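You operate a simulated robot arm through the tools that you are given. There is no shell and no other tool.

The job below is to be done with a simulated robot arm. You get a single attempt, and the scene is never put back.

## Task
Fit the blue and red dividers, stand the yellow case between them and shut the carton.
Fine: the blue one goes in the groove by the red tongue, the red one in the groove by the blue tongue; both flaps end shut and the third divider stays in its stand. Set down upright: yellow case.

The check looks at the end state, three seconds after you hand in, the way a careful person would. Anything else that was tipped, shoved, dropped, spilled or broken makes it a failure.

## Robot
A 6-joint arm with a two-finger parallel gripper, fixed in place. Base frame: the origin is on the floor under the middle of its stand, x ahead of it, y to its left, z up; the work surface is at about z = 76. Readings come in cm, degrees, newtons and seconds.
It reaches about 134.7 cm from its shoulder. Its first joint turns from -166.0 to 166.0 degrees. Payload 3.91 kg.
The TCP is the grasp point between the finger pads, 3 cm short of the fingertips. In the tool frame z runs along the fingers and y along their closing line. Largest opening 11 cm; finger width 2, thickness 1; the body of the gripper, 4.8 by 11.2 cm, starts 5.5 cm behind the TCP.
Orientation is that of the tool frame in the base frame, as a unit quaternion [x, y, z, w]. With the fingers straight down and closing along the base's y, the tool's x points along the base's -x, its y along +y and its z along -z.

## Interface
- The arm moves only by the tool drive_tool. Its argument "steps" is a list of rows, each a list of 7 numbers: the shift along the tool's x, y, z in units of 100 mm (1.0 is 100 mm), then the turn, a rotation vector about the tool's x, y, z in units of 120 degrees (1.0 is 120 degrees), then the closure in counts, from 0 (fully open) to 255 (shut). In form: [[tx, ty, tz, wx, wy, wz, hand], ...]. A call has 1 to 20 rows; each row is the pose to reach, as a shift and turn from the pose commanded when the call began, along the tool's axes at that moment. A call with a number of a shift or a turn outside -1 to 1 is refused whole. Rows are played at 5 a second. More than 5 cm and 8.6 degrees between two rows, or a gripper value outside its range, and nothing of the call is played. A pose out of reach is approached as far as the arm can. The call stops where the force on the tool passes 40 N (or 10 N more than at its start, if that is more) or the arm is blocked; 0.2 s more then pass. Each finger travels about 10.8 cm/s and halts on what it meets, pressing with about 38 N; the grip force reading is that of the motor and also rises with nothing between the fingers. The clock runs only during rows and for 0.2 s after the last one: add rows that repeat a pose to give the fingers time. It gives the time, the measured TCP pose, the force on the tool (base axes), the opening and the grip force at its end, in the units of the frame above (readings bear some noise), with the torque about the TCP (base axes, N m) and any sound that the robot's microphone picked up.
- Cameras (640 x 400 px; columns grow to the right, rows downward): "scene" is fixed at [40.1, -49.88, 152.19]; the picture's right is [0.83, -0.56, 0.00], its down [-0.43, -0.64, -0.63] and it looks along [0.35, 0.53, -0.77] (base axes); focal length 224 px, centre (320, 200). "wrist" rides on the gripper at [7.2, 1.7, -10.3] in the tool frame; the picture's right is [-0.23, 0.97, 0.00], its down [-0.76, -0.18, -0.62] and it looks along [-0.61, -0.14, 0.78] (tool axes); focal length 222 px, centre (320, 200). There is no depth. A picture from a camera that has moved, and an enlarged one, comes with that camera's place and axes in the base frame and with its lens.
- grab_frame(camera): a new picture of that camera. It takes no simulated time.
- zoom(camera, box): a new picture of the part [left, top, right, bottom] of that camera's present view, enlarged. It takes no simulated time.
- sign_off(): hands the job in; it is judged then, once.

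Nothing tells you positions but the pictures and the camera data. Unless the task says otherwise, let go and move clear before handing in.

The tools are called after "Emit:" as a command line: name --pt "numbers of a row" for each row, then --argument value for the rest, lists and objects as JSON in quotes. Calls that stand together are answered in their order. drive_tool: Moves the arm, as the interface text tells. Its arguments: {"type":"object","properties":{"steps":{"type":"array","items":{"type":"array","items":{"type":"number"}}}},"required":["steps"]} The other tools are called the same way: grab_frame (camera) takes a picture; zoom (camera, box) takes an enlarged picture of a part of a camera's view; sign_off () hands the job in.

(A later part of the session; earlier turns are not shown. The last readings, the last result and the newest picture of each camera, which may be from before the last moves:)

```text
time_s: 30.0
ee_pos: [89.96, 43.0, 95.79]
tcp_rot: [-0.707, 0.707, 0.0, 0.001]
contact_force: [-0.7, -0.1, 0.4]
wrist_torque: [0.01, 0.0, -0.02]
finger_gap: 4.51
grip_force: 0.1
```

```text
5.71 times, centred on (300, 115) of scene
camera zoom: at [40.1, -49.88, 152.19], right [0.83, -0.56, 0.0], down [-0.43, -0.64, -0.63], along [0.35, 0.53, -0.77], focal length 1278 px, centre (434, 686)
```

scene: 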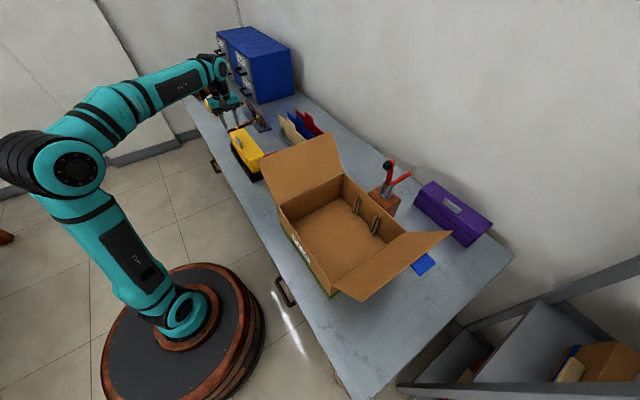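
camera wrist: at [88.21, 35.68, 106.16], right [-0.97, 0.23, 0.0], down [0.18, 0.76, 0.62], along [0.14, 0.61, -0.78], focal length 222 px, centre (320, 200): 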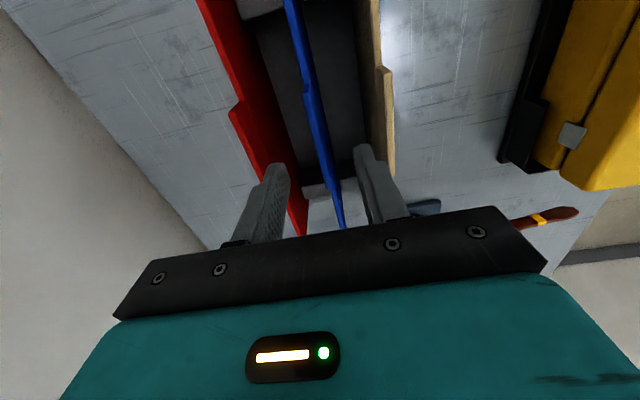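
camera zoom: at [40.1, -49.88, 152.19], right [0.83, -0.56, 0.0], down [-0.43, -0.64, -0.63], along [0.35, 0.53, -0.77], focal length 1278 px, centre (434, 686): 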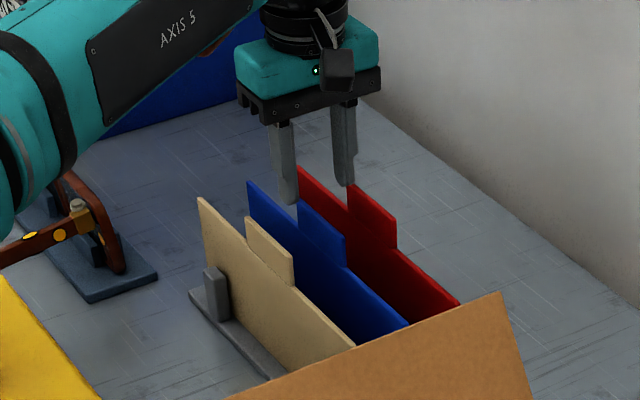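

Well centred. I'll descend around the blue tab and close.

Emit:
drive_tool --pt "0 0 0.2 0 0 0 151" --pt "0 0 0.4 0 0 0 151" --pt "0 0 0.6 0 0 0 151" --pt "0 0 0.72 0 0 0 151" --pt "0 0 0.72 0 0 0 151"

Emit:
zoom --camera "wrist" --box '[220, 80, 420, 250]'

Emit:
zoom --camera "scene" --box '[260, 80, 340, 150]'

```text
time_s: 31.2
ee_pos: [89.97, 43.16, 88.7]
tcp_rot: [-0.707, 0.707, 0.001, 0.0]
contact_force: [0.4, 0.6, -0.5]
wrist_torque: [-0.01, -0.01, 0.0]
finger_gap: 4.48
grip_force: 0.1
```

```text
2.35 times, centred on (320, 165) of wrist
camera zoom: at [88.16, 35.75, 99.05], right [-0.97, 0.23, 0.0], down [0.18, 0.76, 0.62], along [0.14, 0.61, -0.78], focal length 523 px, centre (320, 282)
```

zoom: 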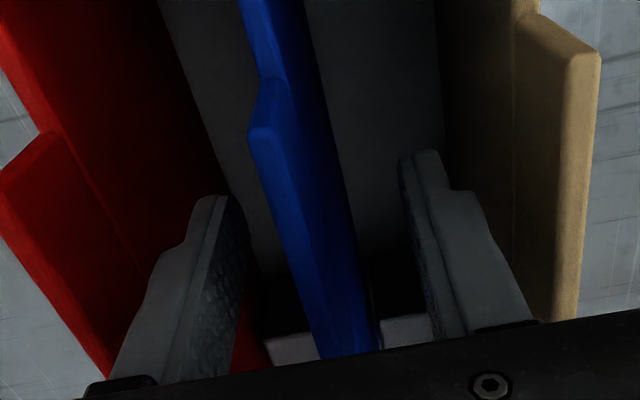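

```text
5.71 times, centred on (300, 115) of scene
camera zoom: at [40.1, -49.88, 152.19], right [0.83, -0.56, 0.0], down [-0.43, -0.64, -0.63], along [0.35, 0.53, -0.77], focal length 1278 px, centre (434, 686)
```

zoom: 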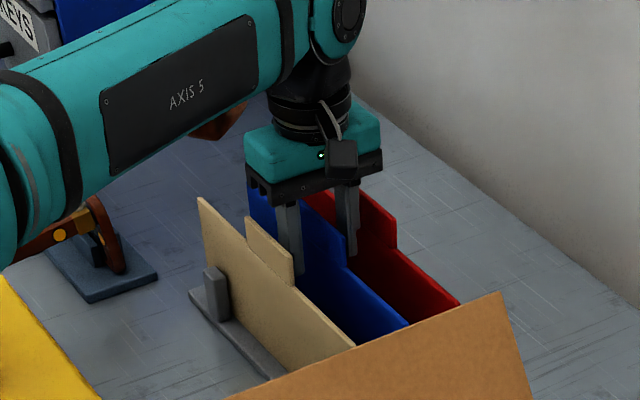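

Emit:
drive_tool --pt "0 0 0 0 0 0 200" --pt "0 0 0 0 0 0 240" --pt "0 0 0 0 0 0 255" --pt "0 0 0 0 0 0 255"

Emit:
zoom --camera "wrist" --box '[220, 80, 420, 250]'

```text
time_s: 32.2
ee_pos: [89.77, 42.98, 88.64]
tcp_rot: [-0.707, 0.707, 0.0, 0.0]
contact_force: [-0.2, 0.2, 0.1]
wrist_torque: [0.03, 0.05, 0.03]
finger_gap: 0.54
grip_force: 37.8
```

```text
2.35 times, centred on (320, 165) of wrist
camera zoom: at [88.17, 35.75, 99.06], right [-0.97, 0.23, 0.0], down [0.18, 0.76, 0.62], along [0.14, 0.61, -0.78], focal length 523 px, centre (320, 282)
```

zoom: 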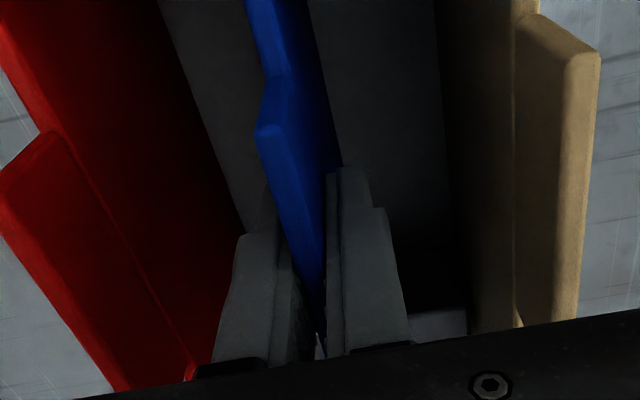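

Blue divider gripped (0.54 cm thick). Lifting straight up out of the stand.

Emit:
drive_tool --pt "0 0 -0.1 0 0 0 255" --pt "0 0 -0.2 0 0 0 255" --pt "0 0 -0.3 0 0 0 255" --pt "0 0 -0.4 0 0 0 255" --pt "0 0 -0.5 0 0 0 255" --pt "0 0 -0.6 0 0 0 255" --pt "0 0 -0.7 0 0 0 255" --pt "0 0 -0.8 0 0 0 255" --pt "0 0 -0.9 0 0 0 255" --pt "0 0 -1.0 0 0 0 255"

Emit:
grab_frame --camera "wrist"

Emit:
zoom --camera "scene" --box '[240, 60, 340, 150]'

```text
time_s: 34.4
ee_pos: [90.03, 42.88, 98.81]
tcp_rot: [-0.707, 0.708, 0.0, -0.001]
contact_force: [-0.5, 0.2, -0.8]
wrist_torque: [0.0, 0.0, 0.05]
finger_gap: 0.55
grip_force: 38.2
```

```text
taken
camera wrist: at [88.24, 35.64, 109.12], right [-0.97, 0.23, 0.0], down [0.18, 0.76, 0.62], along [0.14, 0.61, -0.78], focal length 222 px, centre (320, 200)
```

wrist: 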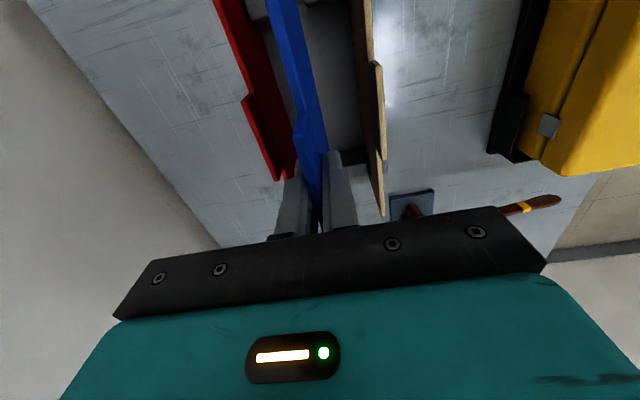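

```text
4.44 times, centred on (290, 105) of scene
camera zoom: at [40.1, -49.88, 152.19], right [0.83, -0.56, 0.0], down [-0.43, -0.64, -0.63], along [0.35, 0.53, -0.77], focal length 994 px, centre (453, 622)
```

zoom: 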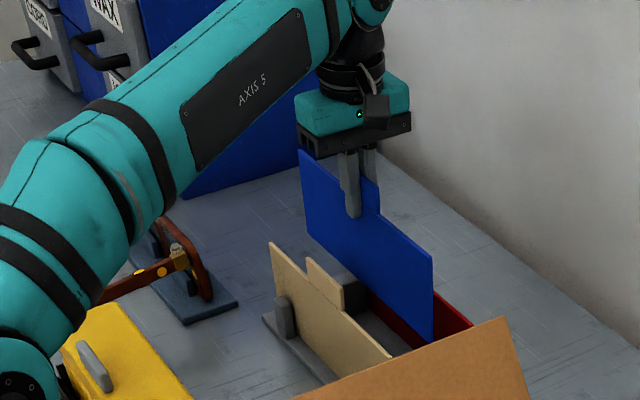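

Blue divider hangs level. Now I'll carry it away from the stand, raising as I go so that its lower edge clears the tan divider and later the flap.

Emit:
drive_tool --pt "0.1 0 -0.15 0 0 0 255" --pt "0.25 0 -0.3 0 0 0 255" --pt "0.45 0 -0.45 0 0 0 255" --pt "0.65 0 -0.6 0 0 0 255" --pt "0.85 0 -0.7 0 0 0 255" --pt "1.0 0 -0.7 0 0 0 255"

Emit:
drive_tool --pt "0 0.15 -0.05 0 0 0 255" --pt "0 0.35 -0.1 0 0 0 255" --pt "0 0.55 -0.15 0 0 0 255" --pt "0 0.75 -0.2 0 0 0 255" --pt "0 1.0 -0.3 0 0 0 255" --pt "0 1.0 -0.3 0 0 0 255"

Emit:
grab_frame --camera "scene"

```text
time_s: 35.8
ee_pos: [89.76, 32.95, 105.53]
tcp_rot: [0.707, -0.707, 0.0, 0.0]
contact_force: [1.2, -0.3, -1.1]
wrist_torque: [-0.03, 0.01, 0.0]
finger_gap: 0.55
grip_force: 38.1
```

```text
time_s: 37.2
ee_pos: [79.94, 32.95, 108.66]
tcp_rot: [0.707, -0.707, -0.001, 0.001]
contact_force: [0.4, -0.3, -0.7]
wrist_torque: [-0.04, 0.0, 0.01]
finger_gap: 0.56
grip_force: 37.9
```

```text
taken
```

scene: 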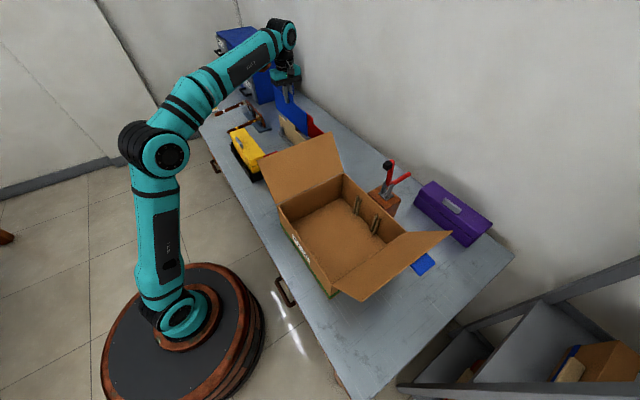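

Emit:
drive_tool --pt "0 0.25 -0.15 0 0 0 255" --pt "0 0.5 -0.3 0 0 0 255" --pt "0 0.75 -0.45 0 0 0 255" --pt "0 1.0 -0.6 0 0 0 255" --pt "0 1.0 -0.6 0 0 0 255"

Emit:
drive_tool --pt "0.02 0 -0.1 0 0 0.0625 255" --pt "0.05 0 -0.2 0 0 0.125 255" --pt "0.08 0 -0.3 0 0 0.1875 255" --pt "0.1 0 -0.4 0 0 0.25 255" --pt "0.15 0 -0.5 0 0 0.3125 255" --pt "0.2 0 -0.55 0 0 0.375 255" --pt "0.25 0 -0.57 0 0 0.4375 255" --pt "0.3 0 -0.57 0 0 0.5 255" --pt "0.35 0 -0.57 0 0 0.5625 255" --pt "0.4 0 -0.57 0 0 0.625 255" --pt "0.45 0 -0.57 0 0 0.6875 255" --pt "0.5 0.05 -0.57 0 0 0.75 255" --pt "0.5 0.05 -0.57 0 0 0.75 255"

Emit:
grab_frame --camera "scene"

Emit:
grab_frame --camera "wrist"

```text
time_s: 38.4
ee_pos: [69.89, 33.08, 114.68]
tcp_rot: [-0.707, 0.707, 0.0, 0.0]
contact_force: [-0.5, 0.7, -0.7]
wrist_torque: [0.02, -0.02, -0.03]
finger_gap: 0.54
grip_force: 37.8
```

```text
time_s: 41.2
ee_pos: [69.27, 28.07, 120.36]
tcp_rot: [0.001, 1.0, 0.0, 0.0]
contact_force: [0.2, 0.4, -1.0]
wrist_torque: [-0.01, -0.01, -0.04]
finger_gap: 0.56
grip_force: 37.8
```

```text
taken
```

scene: 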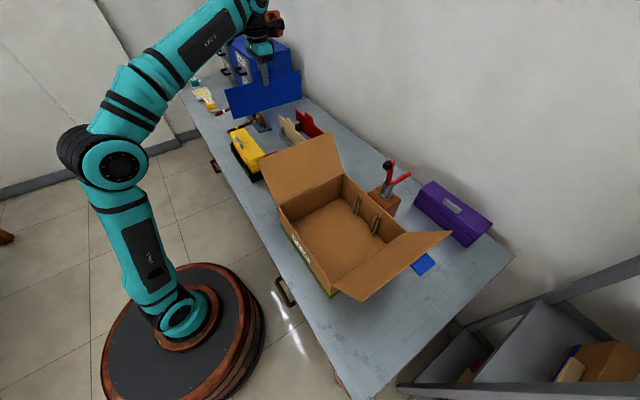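

```text
taken
camera wrist: at [62.0, 29.65, 130.67], right [0.23, 0.97, 0.0], down [0.76, -0.18, 0.62], along [0.61, -0.14, -0.78], focal length 222 px, centre (320, 200)
```

wrist: 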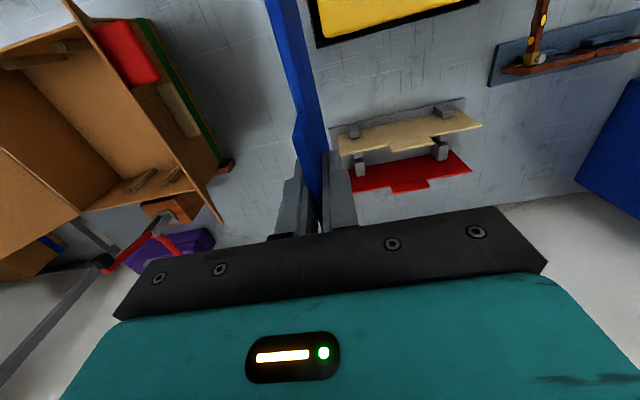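

Blue is now aligned along x at height 120, and its lower edge (about z 108) clears the flap. I'll carry it over the carton towards the red-tongue groove.

Emit:
drive_tool --pt "0 -0.33 0 0 0 0 255" --pt "0 -0.67 0 0 0 0 255" --pt "0 -1.0 0 0 0 0 255"

Emit:
drive_tool --pt "0 -0.33 0 0 0 0 255" --pt "0 -0.67 0 0 0 0 255" --pt "0 -1.0 0 0 0 0 255"

Emit:
drive_tool --pt "0 -0.33 0 0 0 0 255" --pt "0 -0.67 0 0 0 0 255" --pt "0 -1.0 0 0 0 0 255"

Emit:
drive_tool --pt "0.03 -0.33 0 0 0 0 255" --pt "0.06 -0.67 0 0 0 0 255" --pt "0.08 -1.0 0 0 0 0 255" --pt "0.08 -1.0 0 0 0 0 255"

Emit:
grab_frame --camera "wrist"

Emit:
grab_frame --camera "scene"

```text
time_s: 42.0
ee_pos: [69.34, 17.95, 120.4]
tcp_rot: [0.0, 1.0, 0.0, 0.0]
contact_force: [1.1, 0.3, -0.8]
wrist_torque: [-0.04, -0.02, 0.05]
finger_gap: 0.56
grip_force: 37.8
```

```text
time_s: 42.8
ee_pos: [69.35, 7.99, 120.51]
tcp_rot: [0.0, 1.0, -0.001, 0.0]
contact_force: [0.1, 0.0, -0.3]
wrist_torque: [-0.02, 0.05, -0.01]
finger_gap: 0.52
grip_force: 38.0
```

```text
time_s: 43.6
ee_pos: [69.46, -2.04, 120.32]
tcp_rot: [0.0, 1.0, 0.0, 0.0]
contact_force: [-0.4, -0.1, -0.3]
wrist_torque: [-0.01, 0.0, 0.0]
finger_gap: 0.53
grip_force: 38.7
```

```text
time_s: 44.6
ee_pos: [68.48, -12.0, 120.4]
tcp_rot: [0.0, 1.0, 0.001, 0.0]
contact_force: [-0.2, 0.0, -0.6]
wrist_torque: [0.01, -0.02, 0.02]
finger_gap: 0.57
grip_force: 37.6
```

```text
taken
camera wrist: at [61.31, -10.41, 130.76], right [0.23, 0.97, 0.0], down [0.76, -0.18, 0.62], along [0.61, -0.14, -0.78], focal length 222 px, centre (320, 200)
```

wrist: 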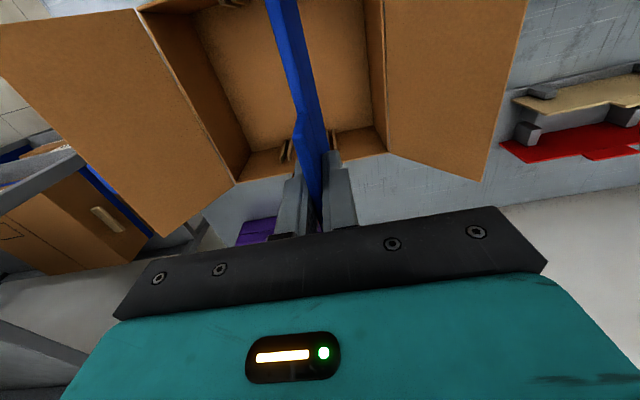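

```text
taken
```

scene: 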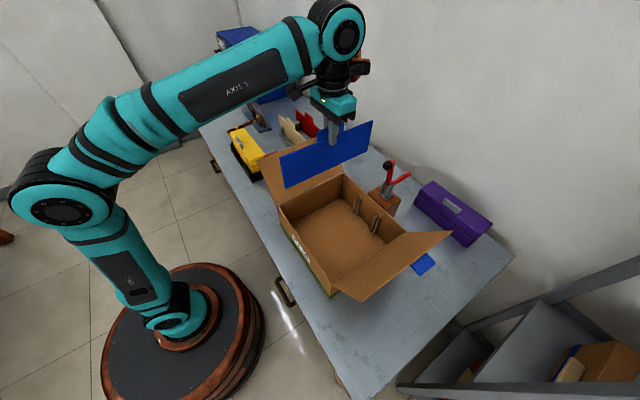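

Emit:
zoom --camera "wrist" --box '[140, 0, 400, 200]'

Emit:
zoom --camera "wrist" --box '[240, 110, 400, 200]'

Emit:
zoom --camera "scene" --box '[260, 100, 420, 250]'

```text
2.00 times, centred on (270, 100) of wrist
camera zoom: at [61.31, -10.41, 130.76], right [0.23, 0.97, 0.0], down [0.76, -0.18, 0.62], along [0.61, -0.14, -0.78], focal length 444 px, centre (420, 400)
```

zoom: 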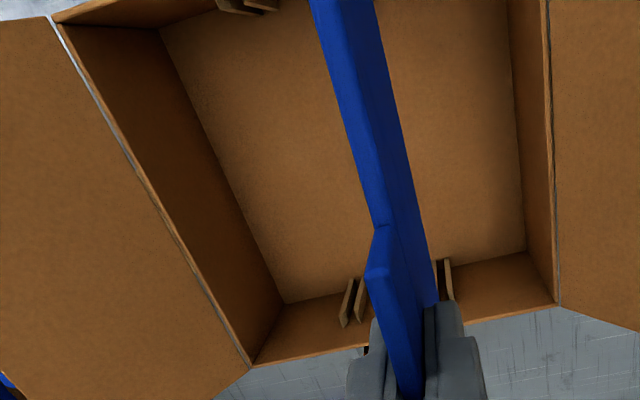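

```text
4.00 times, centred on (320, 155) of wrist
camera zoom: at [61.31, -10.41, 130.76], right [0.23, 0.97, 0.0], down [0.76, -0.18, 0.62], along [0.61, -0.14, -0.78], focal length 888 px, centre (320, 380)
```

zoom: 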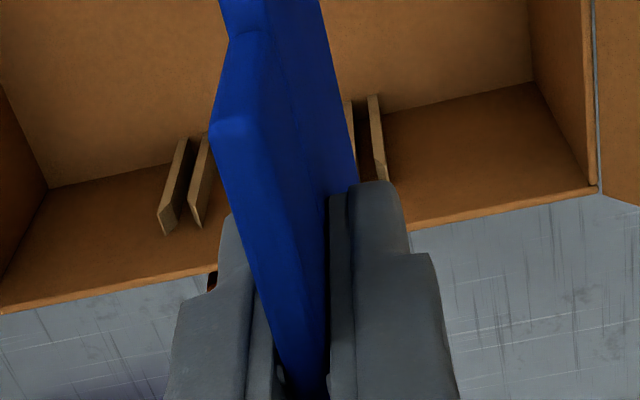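

```text
2.67 times, centred on (340, 175) of scene
camera zoom: at [40.1, -49.88, 152.19], right [0.83, -0.56, 0.0], down [-0.43, -0.64, -0.63], along [0.35, 0.53, -0.77], focal length 597 px, centre (267, 267)
```

zoom: 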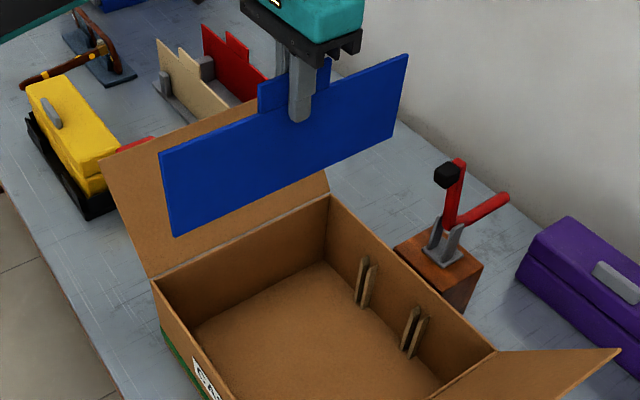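

The groove by the red tongue works out at y about −12.75, and the carton's x centre at about 68.7. I'll lower until the divider's bottom edge is just above the rim and check the alignment.

Emit:
drive_tool --pt "-0.01 -0.075 0.2 0 0 0 255" --pt "-0.01 -0.075 0.4 0 0 0 255" --pt "-0.01 -0.075 0.6 0 0 0 255" --pt "-0.01 -0.075 0.8 0 0 0 255" --pt "-0.01 -0.075 1.0 0 0 0 255"

Emit:
drive_tool --pt "0 0 0.2 0 0 0 255" --pt "0 0 0.4 0 0 0 255" --pt "0 0 0.47 0 0 0 255" --pt "0 0 0.47 0 0 0 255"

Emit:
grab_frame --camera "wrist"

Emit:
zoom --camera "wrist" --box '[200, 60, 460, 240]'

Emit:
zoom --camera "scene" --box '[260, 120, 420, 250]'

```text
time_s: 45.8
ee_pos: [68.51, -12.76, 110.31]
tcp_rot: [0.001, 1.0, 0.0, 0.001]
contact_force: [0.3, 0.2, -0.3]
wrist_torque: [0.02, 0.0, -0.01]
finger_gap: 0.54
grip_force: 37.6
```

```text
time_s: 46.8
ee_pos: [68.66, -12.67, 105.77]
tcp_rot: [0.001, 1.0, 0.0, 0.0]
contact_force: [0.4, 0.5, -1.0]
wrist_torque: [0.02, 0.0, 0.03]
finger_gap: 0.54
grip_force: 38.2
```

```text
taken
camera wrist: at [61.33, -11.03, 116.04], right [0.23, 0.97, 0.0], down [0.76, -0.18, 0.62], along [0.61, -0.14, -0.78], focal length 222 px, centre (320, 200)
```

wrist: 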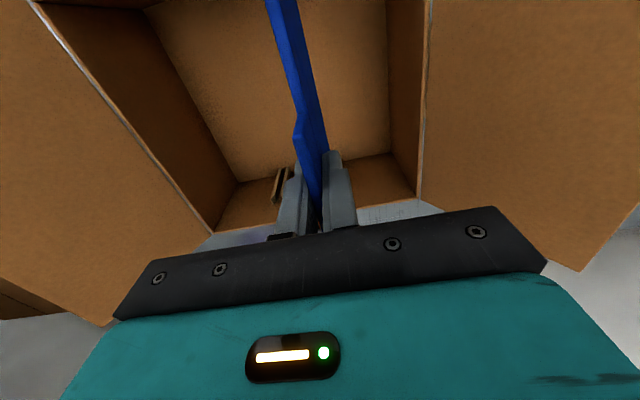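

```text
2.22 times, centred on (330, 150) of wrist
camera zoom: at [61.33, -11.03, 116.04], right [0.23, 0.97, 0.0], down [0.76, -0.18, 0.62], along [0.61, -0.14, -0.78], focal length 494 px, centre (298, 311)
```

zoom: 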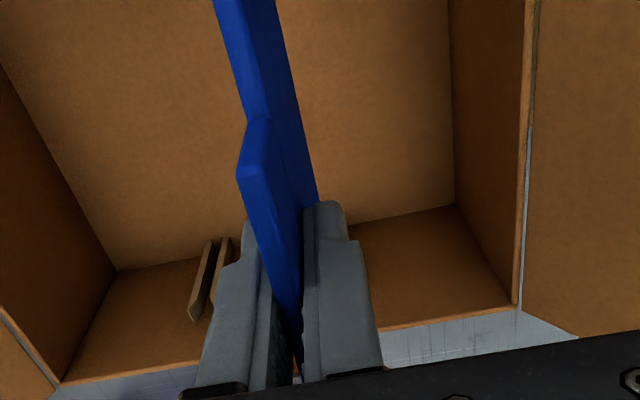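

```text
3.08 times, centred on (340, 185) of scene
camera zoom: at [40.1, -49.88, 152.19], right [0.83, -0.56, 0.0], down [-0.43, -0.64, -0.63], along [0.35, 0.53, -0.77], focal length 688 px, centre (258, 246)
```

zoom: 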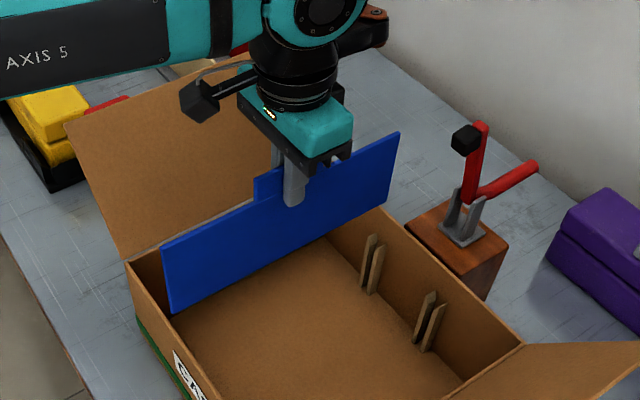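

Emit:
zoom --camera "scene" --box '[345, 150, 385, 195]'

Emit:
zoom --camera "scene" --box '[275, 175, 325, 225]'

```text
8.89 times, centred on (365, 172) of scene
camera zoom: at [40.1, -49.88, 152.19], right [0.83, -0.56, 0.0], down [-0.43, -0.64, -0.63], along [0.35, 0.53, -0.77], focal length 1988 px, centre (-80, 444)
```

zoom: 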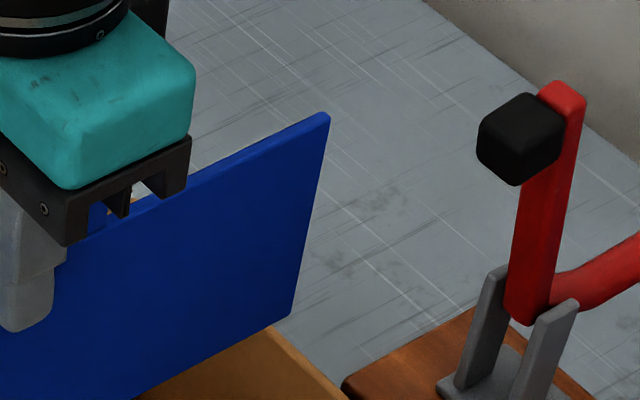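

```text
8.00 times, centred on (300, 200) of scene
camera zoom: at [40.1, -49.88, 152.19], right [0.83, -0.56, 0.0], down [-0.43, -0.64, -0.63], along [0.35, 0.53, -0.77], focal length 1790 px, centre (480, 200)
```

zoom: 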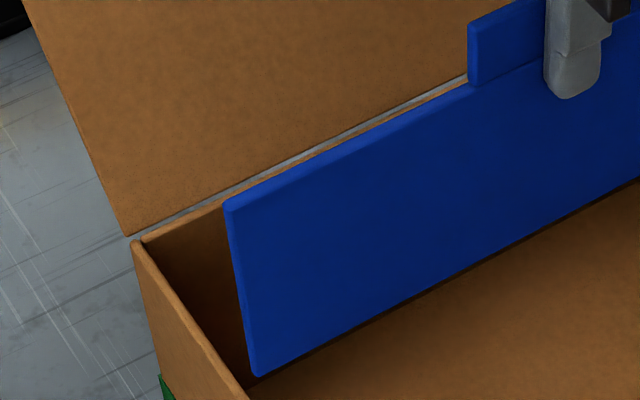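

Emit:
zoom --camera "scene" --box '[340, 185, 390, 235]'

Emit:
zoom --camera "wrist" --box '[250, 150, 350, 230]'

```text
8.00 times, centred on (365, 210) of scene
camera zoom: at [40.1, -49.88, 152.19], right [0.83, -0.56, 0.0], down [-0.43, -0.64, -0.63], along [0.35, 0.53, -0.77], focal length 1790 px, centre (-40, 120)
```

zoom: 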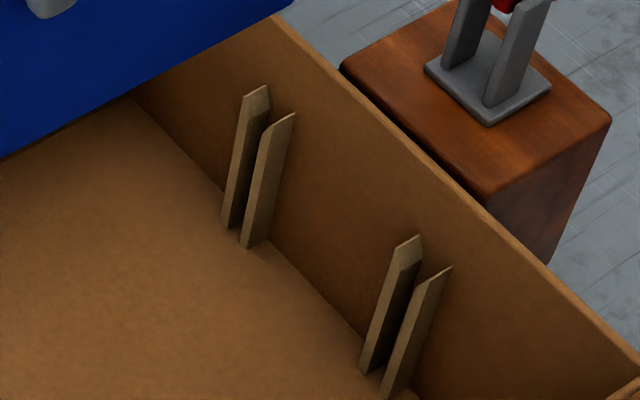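

```text
5.00 times, centred on (300, 190) of wrist
camera zoom: at [61.33, -11.03, 116.04], right [0.23, 0.97, 0.0], down [0.76, -0.18, 0.62], along [0.61, -0.14, -0.78], focal length 1111 px, centre (420, 250)
```

zoom: 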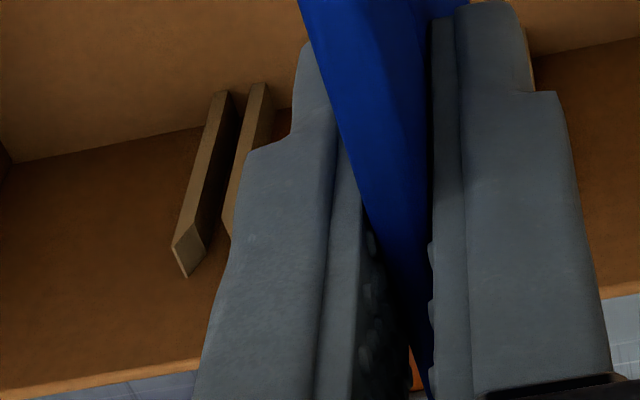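

The groove centre works out to y about −12.9, so I'll shift 1.5 mm and start lowering the divider between the end walls, watching the force.

Emit:
drive_tool --pt "0 -0.015 0.1 0 0 0 255" --pt "0 -0.015 0.2 0 0 0 255" --pt "0 -0.015 0.3 0 0 0 255" --pt "0 -0.015 0.38 0 0 0 255" --pt "0 -0.015 0.38 0 0 0 255"

Emit:
zoom --camera "scene" --box '[340, 170, 390, 220]'

Emit:
zoom --camera "scene" --box '[275, 185, 325, 235]'

```text
time_s: 48.0
ee_pos: [68.56, -12.75, 101.86]
tcp_rot: [0.0, 1.0, 0.0, 0.0]
contact_force: [4.5, 0.2, 11.0]
wrist_torque: [-0.01, 1.07, 0.01]
finger_gap: 0.56
grip_force: 38.1
```

```text
8.00 times, centred on (365, 195) of scene
camera zoom: at [40.1, -49.88, 152.19], right [0.83, -0.56, 0.0], down [-0.43, -0.64, -0.63], along [0.35, 0.53, -0.77], focal length 1790 px, centre (-40, 240)
```

zoom: 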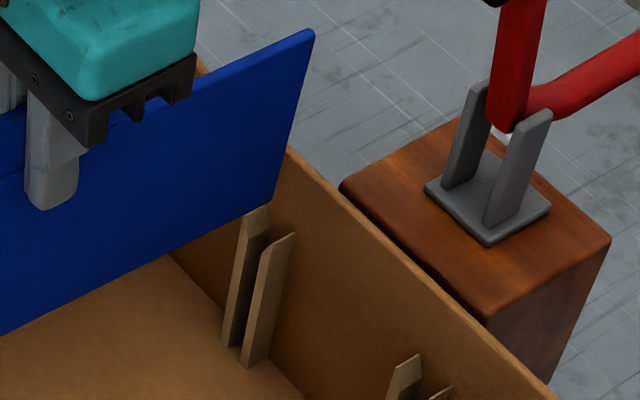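

```text
8.00 times, centred on (300, 210) of scene
camera zoom: at [40.1, -49.88, 152.19], right [0.83, -0.56, 0.0], down [-0.43, -0.64, -0.63], along [0.35, 0.53, -0.77], focal length 1790 px, centre (480, 120)
```

zoom: 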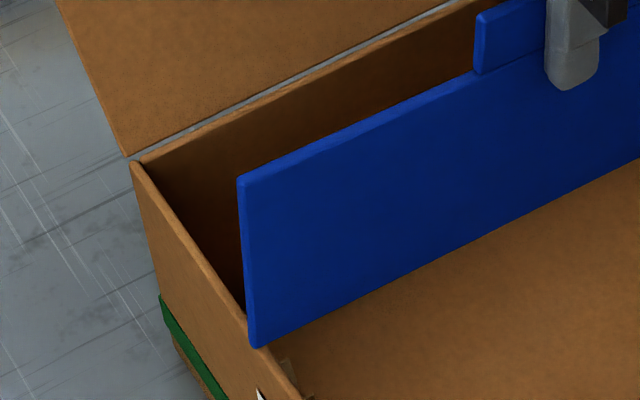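

The left end touched the −x wall's rim (11 N). I'll raise, shift about 3 mm towards +x, and check that the divider hasn't tilted in the grip.

Emit:
drive_tool --pt "0 0 -0.1 0 0 0 255" --pt "0 0 -0.25 0 0 0 255" --pt "-0.03 0 -0.25 0 0 0 255" --pt "-0.03 0 -0.25 0 0 0 255"

Emit:
zoom --camera "scene" --box '[345, 150, 385, 195]'

Emit:
zoom --camera "scene" --box '[275, 175, 325, 225]'

Emit:
zoom --camera "scene" --box '[270, 140, 390, 230]'

```text
time_s: 49.0
ee_pos: [68.83, -12.77, 104.33]
tcp_rot: [0.0, 1.0, 0.0, 0.0]
contact_force: [0.2, 1.1, -0.1]
wrist_torque: [0.01, 0.0, -0.01]
finger_gap: 0.56
grip_force: 37.9
```

```text
8.89 times, centred on (365, 172) of scene
camera zoom: at [40.1, -49.88, 152.19], right [0.83, -0.56, 0.0], down [-0.43, -0.64, -0.63], along [0.35, 0.53, -0.77], focal length 1988 px, centre (-80, 444)
```

zoom: 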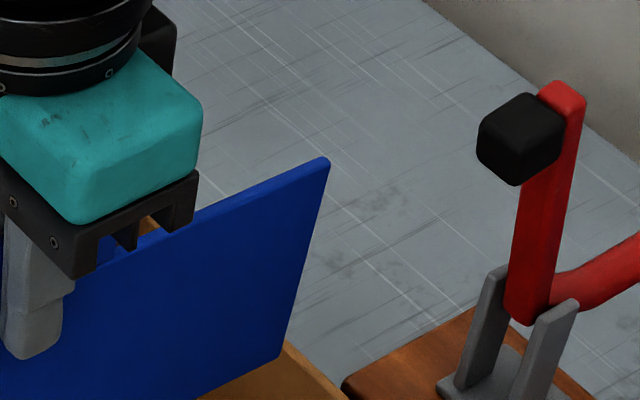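

```text
8.00 times, centred on (300, 200) of scene
camera zoom: at [40.1, -49.88, 152.19], right [0.83, -0.56, 0.0], down [-0.43, -0.64, -0.63], along [0.35, 0.53, -0.77], focal length 1790 px, centre (480, 200)
```

zoom: 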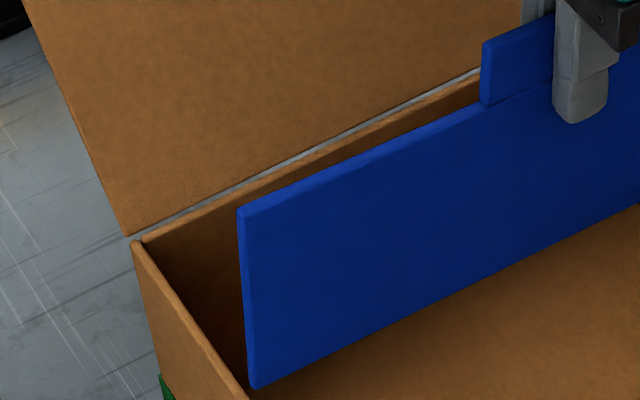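

```text
4.44 times, centred on (330, 185) of scene
camera zoom: at [40.1, -49.88, 152.19], right [0.83, -0.56, 0.0], down [-0.43, -0.64, -0.63], along [0.35, 0.53, -0.77], focal length 994 px, centre (276, 267)
```

zoom: 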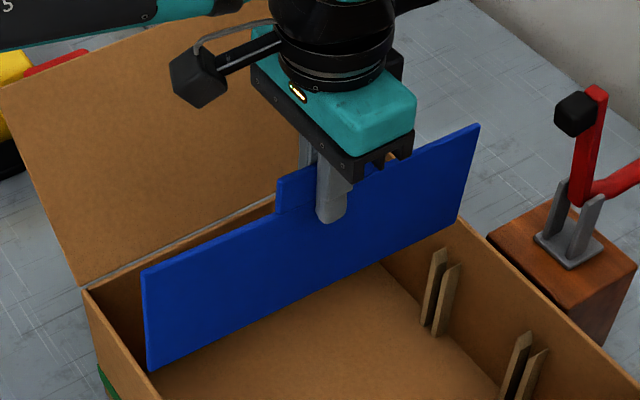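

The contact tilted the divider about 4° in the grip (the +x end is low). I'll raise slightly and tilt the tool by the opposite amount to level the divider again.

Emit:
drive_tool --pt "0 0 -0.15 0 0 0 255" --pt "0 0 -0.15 0 -0.018 0 255" --pt "0 0 -0.15 0 -0.036 0 255" --pt "0 0 -0.15 0 -0.036 0 255"

Emit:
zoom --camera "scene" --box '[345, 150, 385, 195]'

Emit:
zoom --camera "scene" --box '[275, 175, 325, 225]'

```text
time_s: 50.0
ee_pos: [68.9, -12.84, 105.74]
tcp_rot: [0.001, 0.999, 0.0, 0.038]
contact_force: [0.4, -0.7, -1.4]
wrist_torque: [0.0, -0.01, 0.0]
finger_gap: 0.56
grip_force: 38.0
```

```text
8.89 times, centred on (365, 172) of scene
camera zoom: at [40.1, -49.88, 152.19], right [0.83, -0.56, 0.0], down [-0.43, -0.64, -0.63], along [0.35, 0.53, -0.77], focal length 1988 px, centre (-80, 444)
```

zoom: 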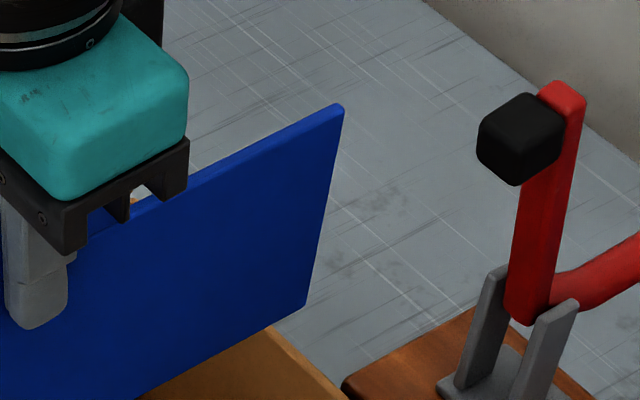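

```text
8.00 times, centred on (300, 200) of scene
camera zoom: at [40.1, -49.88, 152.19], right [0.83, -0.56, 0.0], down [-0.43, -0.64, -0.63], along [0.35, 0.53, -0.77], focal length 1790 px, centre (480, 200)
```

zoom: 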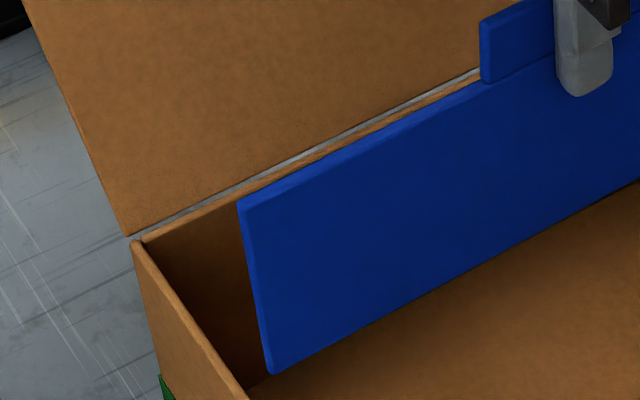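

The divider is level again. Its ends read 55.15 and 83.75 against interior walls at about 54.7 and 83.4, so I'll shift it 4 mm back towards −x and lower to just above the rim for a relative check.

Emit:
drive_tool --pt "0.04 0 -0.003 0 0 0 255" --pt "0.048 0 0.1 0 0 0 255" --pt "0.055 0 0.2 0 0 0 255" --pt "0.055 0 0.2 0 0 0 255"

Emit:
zoom --camera "scene" --box '[350, 165, 380, 190]'

Emit:
zoom --camera "scene" --box '[280, 190, 320, 225]'

```text
time_s: 51.0
ee_pos: [68.52, -12.93, 103.77]
tcp_rot: [0.0, 0.999, 0.001, 0.038]
contact_force: [-0.4, 0.0, -0.4]
wrist_torque: [0.03, 0.04, 0.03]
finger_gap: 0.55
grip_force: 37.7
```

```text
16.00 times, centred on (365, 178) of scene
camera zoom: at [40.1, -49.88, 152.19], right [0.83, -0.56, 0.0], down [-0.43, -0.64, -0.63], along [0.35, 0.53, -0.77], focal length 3579 px, centre (-400, 560)
```

zoom: 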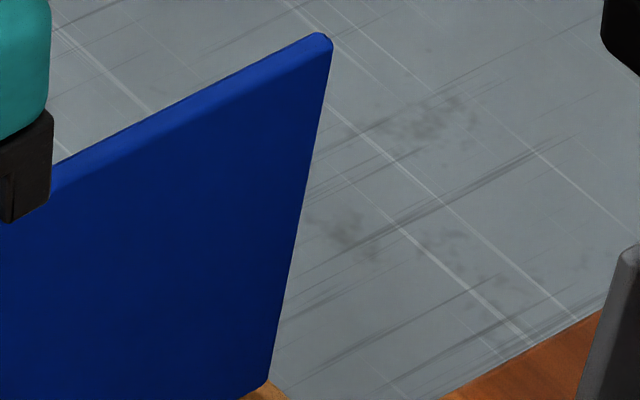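

```text
11.43 times, centred on (300, 208) of scene
camera zoom: at [40.1, -49.88, 152.19], right [0.83, -0.56, 0.0], down [-0.43, -0.64, -0.63], along [0.35, 0.53, -0.77], focal length 2557 px, centre (549, 114)
```

zoom: 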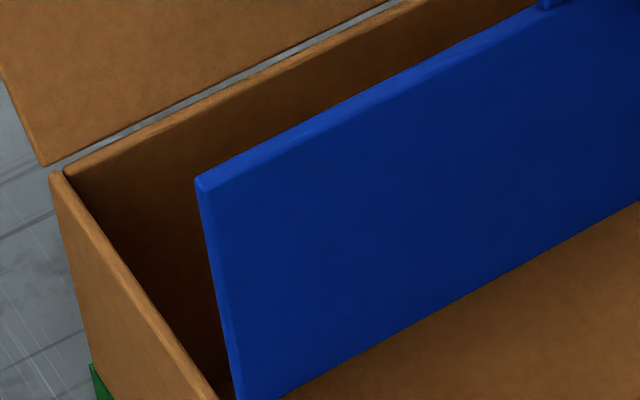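

Emit:
zoom --camera "scene" --box '[348, 180, 378, 205]'

Emit:
zoom --camera "scene" --box '[282, 205, 322, 235]'

```text
16.00 times, centred on (363, 192) of scene
camera zoom: at [40.1, -49.88, 152.19], right [0.83, -0.56, 0.0], down [-0.43, -0.64, -0.63], along [0.35, 0.53, -0.77], focal length 3579 px, centre (-368, 320)
```

zoom: 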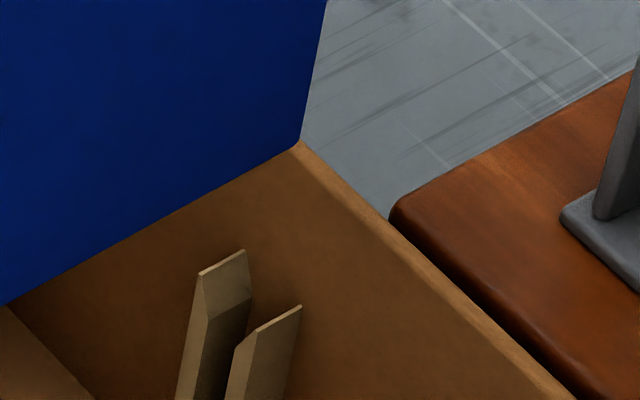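

```text
13.33 times, centred on (302, 220) of scene
camera zoom: at [40.1, -49.88, 152.19], right [0.83, -0.56, 0.0], down [-0.43, -0.64, -0.63], along [0.35, 0.53, -0.77], focal length 2983 px, centre (560, -67)
```

zoom: 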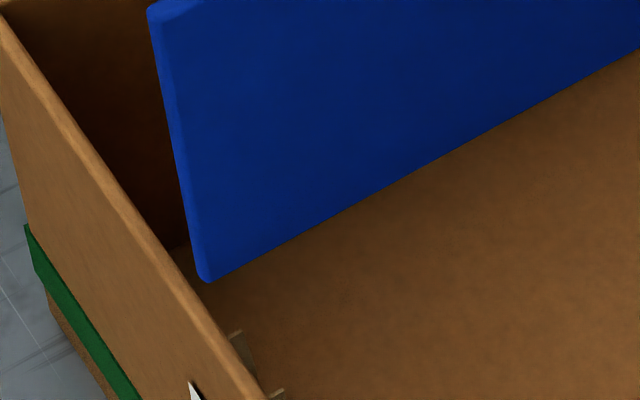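

Against the rim, the divider now has about 0.3 cm on the left and 0.5 cm on the right. I'll nudge it +1.2 mm in x and lower gently past the rim in small steps.

Emit:
drive_tool --pt "-0.012 0 0.001 0 0 0 255" --pt "-0.01 0 0.03 0 0 0 255" --pt "-0.0075 0 0.06 0 0 0 255" --pt "-0.005 0 0.09 0 0 0 255" --pt "-0.003 0 0.12 0 0 0 255" --pt "-0.003 0 0.12 0 0 0 255"

Emit:
zoom --camera "scene" --box '[348, 180, 378, 205]'

Emit:
zoom --camera "scene" --box '[282, 205, 322, 235]'

```text
time_s: 52.4
ee_pos: [68.61, -13.05, 102.6]
tcp_rot: [0.0, 0.999, 0.0, 0.039]
contact_force: [-0.5, -0.5, -0.3]
wrist_torque: [-0.01, -0.01, -0.01]
finger_gap: 0.56
grip_force: 37.6
```

```text
16.00 times, centred on (363, 192) of scene
camera zoom: at [40.1, -49.88, 152.19], right [0.83, -0.56, 0.0], down [-0.43, -0.64, -0.63], along [0.35, 0.53, -0.77], focal length 3579 px, centre (-368, 320)
```

zoom: 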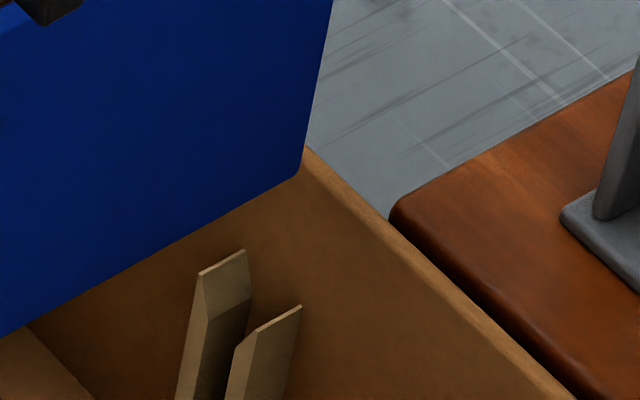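

```text
13.33 times, centred on (302, 220) of scene
camera zoom: at [40.1, -49.88, 152.19], right [0.83, -0.56, 0.0], down [-0.43, -0.64, -0.63], along [0.35, 0.53, -0.77], focal length 2983 px, centre (560, -67)
```

zoom: 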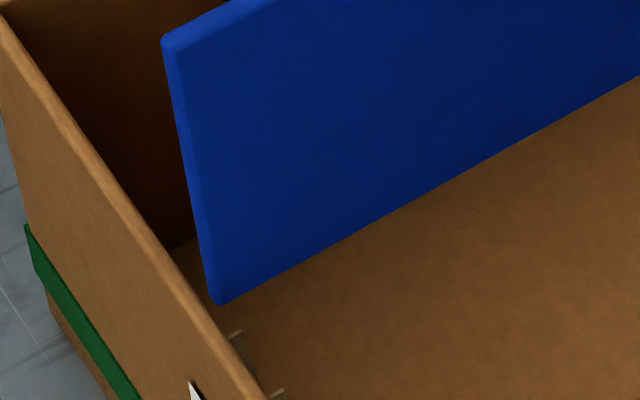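

No contact. Continuing down slowly towards the rib tops.

Emit:
drive_tool --pt "0.0022 0 0.03 0 0 0 255" --pt "0.0045 0 0.06 0 0 0 255" --pt "0.0067 0 0.09 0 0 0 255" --pt "0.009 0 0.12 0 0 0 255" --pt "0.0112 0 0.15 0 0 0 255" --pt "0.0135 0 0.18 0 0 0 255" --pt "0.0157 0 0.21 0 0 0 255" --pt "0.018 0 0.24 0 0 0 255" --pt "0.018 0 0.24 0 0 0 255"

Emit:
zoom --camera "scene" --box '[342, 180, 378, 210]'

Emit:
zoom --camera "scene" --box '[282, 205, 322, 235]'

Emit:
grab_frame --camera "wrist"

```text
time_s: 54.4
ee_pos: [68.63, -13.05, 100.09]
tcp_rot: [0.0, 0.999, 0.001, 0.037]
contact_force: [0.6, 0.3, -0.4]
wrist_torque: [0.02, 0.01, -0.02]
finger_gap: 0.54
grip_force: 38.3
```

```text
13.33 times, centred on (360, 195) of scene
camera zoom: at [40.1, -49.88, 152.19], right [0.83, -0.56, 0.0], down [-0.43, -0.64, -0.63], along [0.35, 0.53, -0.77], focal length 2983 px, centre (-213, 267)
```

zoom: 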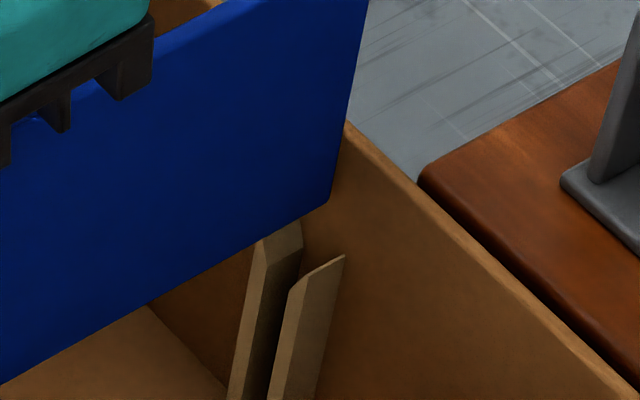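

```text
13.33 times, centred on (302, 220) of scene
camera zoom: at [40.1, -49.88, 152.19], right [0.83, -0.56, 0.0], down [-0.43, -0.64, -0.63], along [0.35, 0.53, -0.77], focal length 2983 px, centre (560, -67)
```

zoom: 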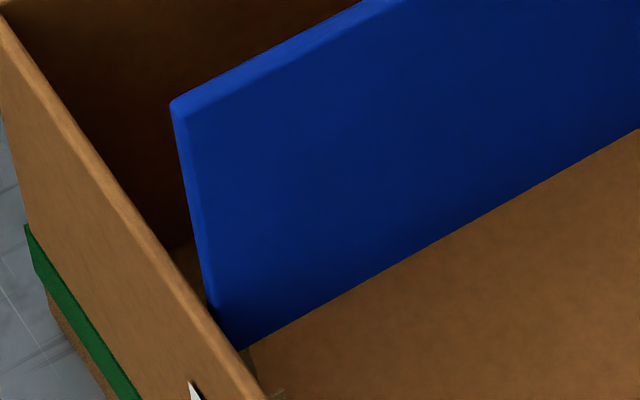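

```text
taken
camera wrist: at [60.58, -11.29, 109.97], right [0.23, 0.97, 0.02], down [0.71, -0.18, 0.68], along [0.66, -0.14, -0.73], focal length 222 px, centre (320, 200)
```

wrist: 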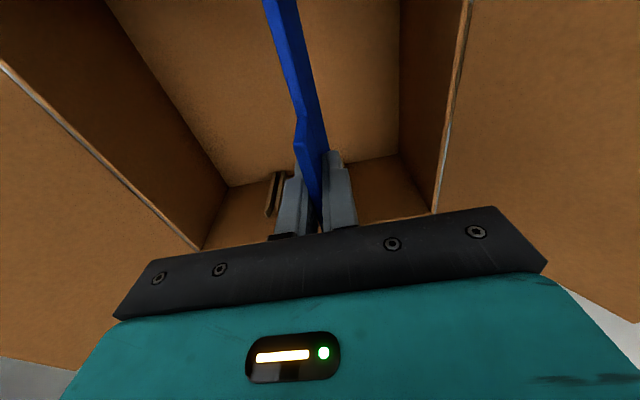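

Emit:
zoom --camera "scene" --box '[290, 212, 320, 237]'

Emit:
zoom --camera "scene" --box '[348, 185, 372, 205]'

```text
16.00 times, centred on (305, 224) of scene
camera zoom: at [40.1, -49.88, 152.19], right [0.83, -0.56, 0.0], down [-0.43, -0.64, -0.63], along [0.35, 0.53, -0.77], focal length 3579 px, centre (560, -192)
```

zoom: 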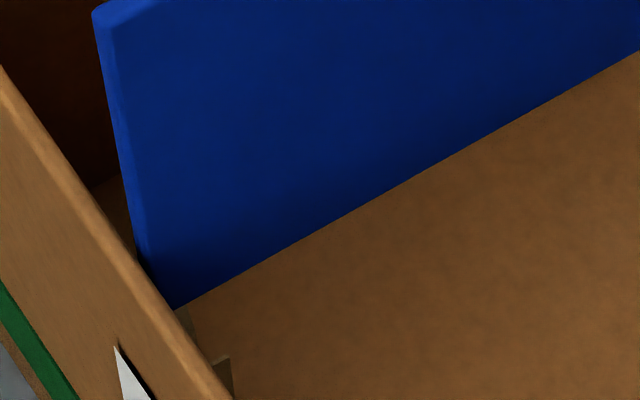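

```text
16.00 times, centred on (360, 195) of scene
camera zoom: at [40.1, -49.88, 152.19], right [0.83, -0.56, 0.0], down [-0.43, -0.64, -0.63], along [0.35, 0.53, -0.77], focal length 3579 px, centre (-320, 280)
```

zoom: 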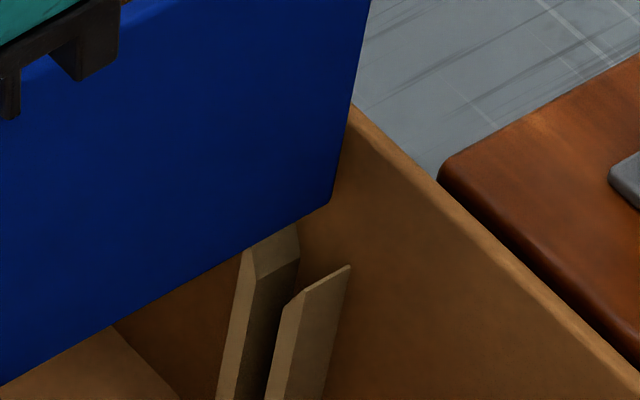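

The carton looks rotated about half a degree relative to the divider. I'll apply a small yaw and y correction, then lower gently into the grooves.

Emit:
drive_tool --pt "0 -0.007 0 0 0 0.004 255" --pt "0.0022 -0.007 0.03 0 0 0.004 255" --pt "0.0045 -0.007 0.06 0 0 0.004 255" --pt "0.0067 -0.007 0.09 0 0 0.004 255" --pt "0.009 -0.007 0.12 0 0 0.004 255" --pt "0.0112 -0.007 0.15 0 0 0.004 255" --pt "0.0135 -0.007 0.18 0 0 0.004 255" --pt "0.0135 -0.007 0.18 0 0 0.004 255"

Emit:
zoom --camera "scene" --box '[348, 185, 372, 205]'

Emit:
zoom --camera "scene" --box '[290, 212, 320, 237]'

```text
time_s: 56.2
ee_pos: [68.52, -12.83, 98.36]
tcp_rot: [0.004, 0.999, 0.0, 0.038]
contact_force: [-0.2, -0.3, -0.9]
wrist_torque: [0.0, -0.04, 0.0]
finger_gap: 0.58
grip_force: 38.3
```

```text
16.00 times, centred on (360, 195) of scene
camera zoom: at [40.1, -49.88, 152.19], right [0.83, -0.56, 0.0], down [-0.43, -0.64, -0.63], along [0.35, 0.53, -0.77], focal length 3579 px, centre (-320, 280)
```

zoom: 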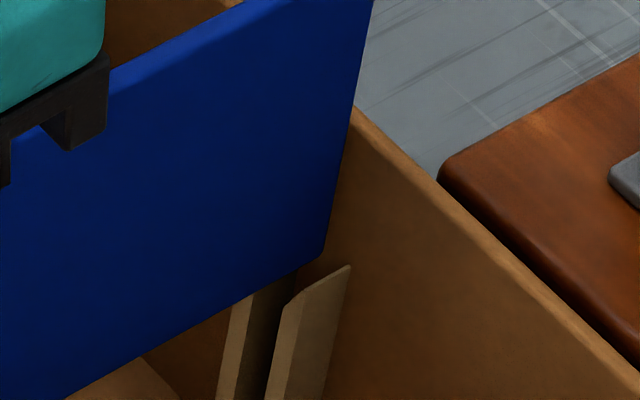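

```text
16.00 times, centred on (305, 224) of scene
camera zoom: at [40.1, -49.88, 152.19], right [0.83, -0.56, 0.0], down [-0.43, -0.64, -0.63], along [0.35, 0.53, -0.77], focal length 3579 px, centre (560, -192)
```

zoom: 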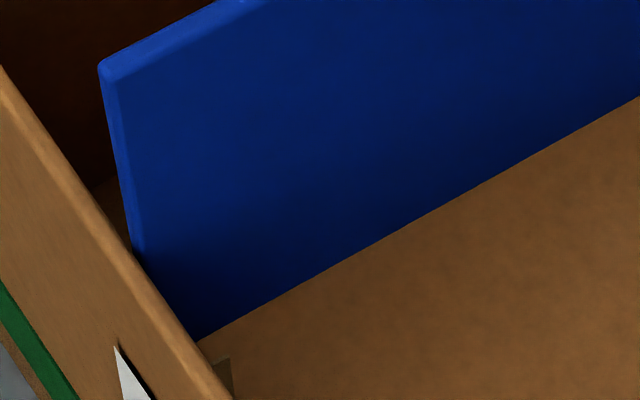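

No contact, and the corner is entering between the ribs. Continuing slowly.

Emit:
drive_tool --pt "0.0018 0 0.025 0 0 0 255" --pt "0.0037 0 0.05 0 0 0 255" --pt "0.0056 0 0.075 0 0 0 255" --pt "0.0075 0 0.1 0 0 0 255" --pt "0.0094 0 0.125 0 0 0 255" --pt "0.0094 0 0.125 0 0 0 255"

Emit:
zoom --camera "scene" --box '[348, 190, 372, 210]'

Emit:
zoom --camera "scene" --box '[290, 212, 320, 237]'

```text
time_s: 57.6
ee_pos: [68.73, -12.93, 97.13]
tcp_rot: [0.005, 0.999, 0.001, 0.038]
contact_force: [0.3, 3.3, 2.9]
wrist_torque: [0.38, -0.39, 0.22]
finger_gap: 0.53
grip_force: 37.3
```

```text
16.00 times, centred on (360, 200) of scene
camera zoom: at [40.1, -49.88, 152.19], right [0.83, -0.56, 0.0], down [-0.43, -0.64, -0.63], along [0.35, 0.53, -0.77], focal length 3579 px, centre (-320, 200)
```

zoom: 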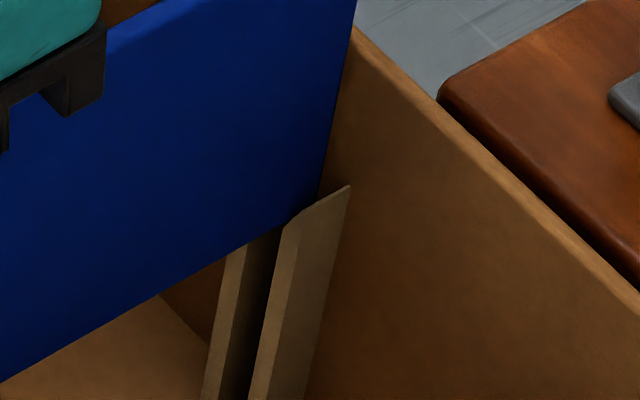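

```text
16.00 times, centred on (305, 224) of scene
camera zoom: at [40.1, -49.88, 152.19], right [0.83, -0.56, 0.0], down [-0.43, -0.64, -0.63], along [0.35, 0.53, -0.77], focal length 3579 px, centre (560, -192)
```

zoom: 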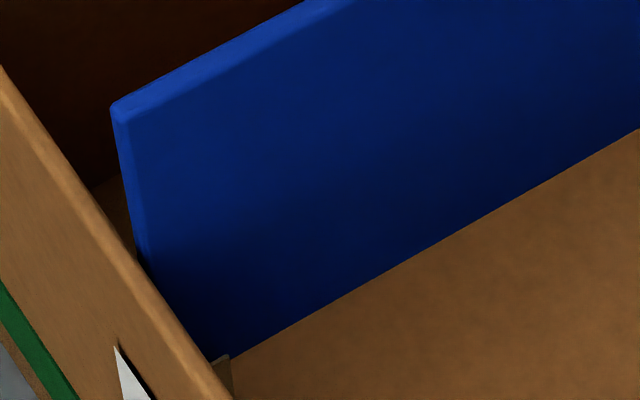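

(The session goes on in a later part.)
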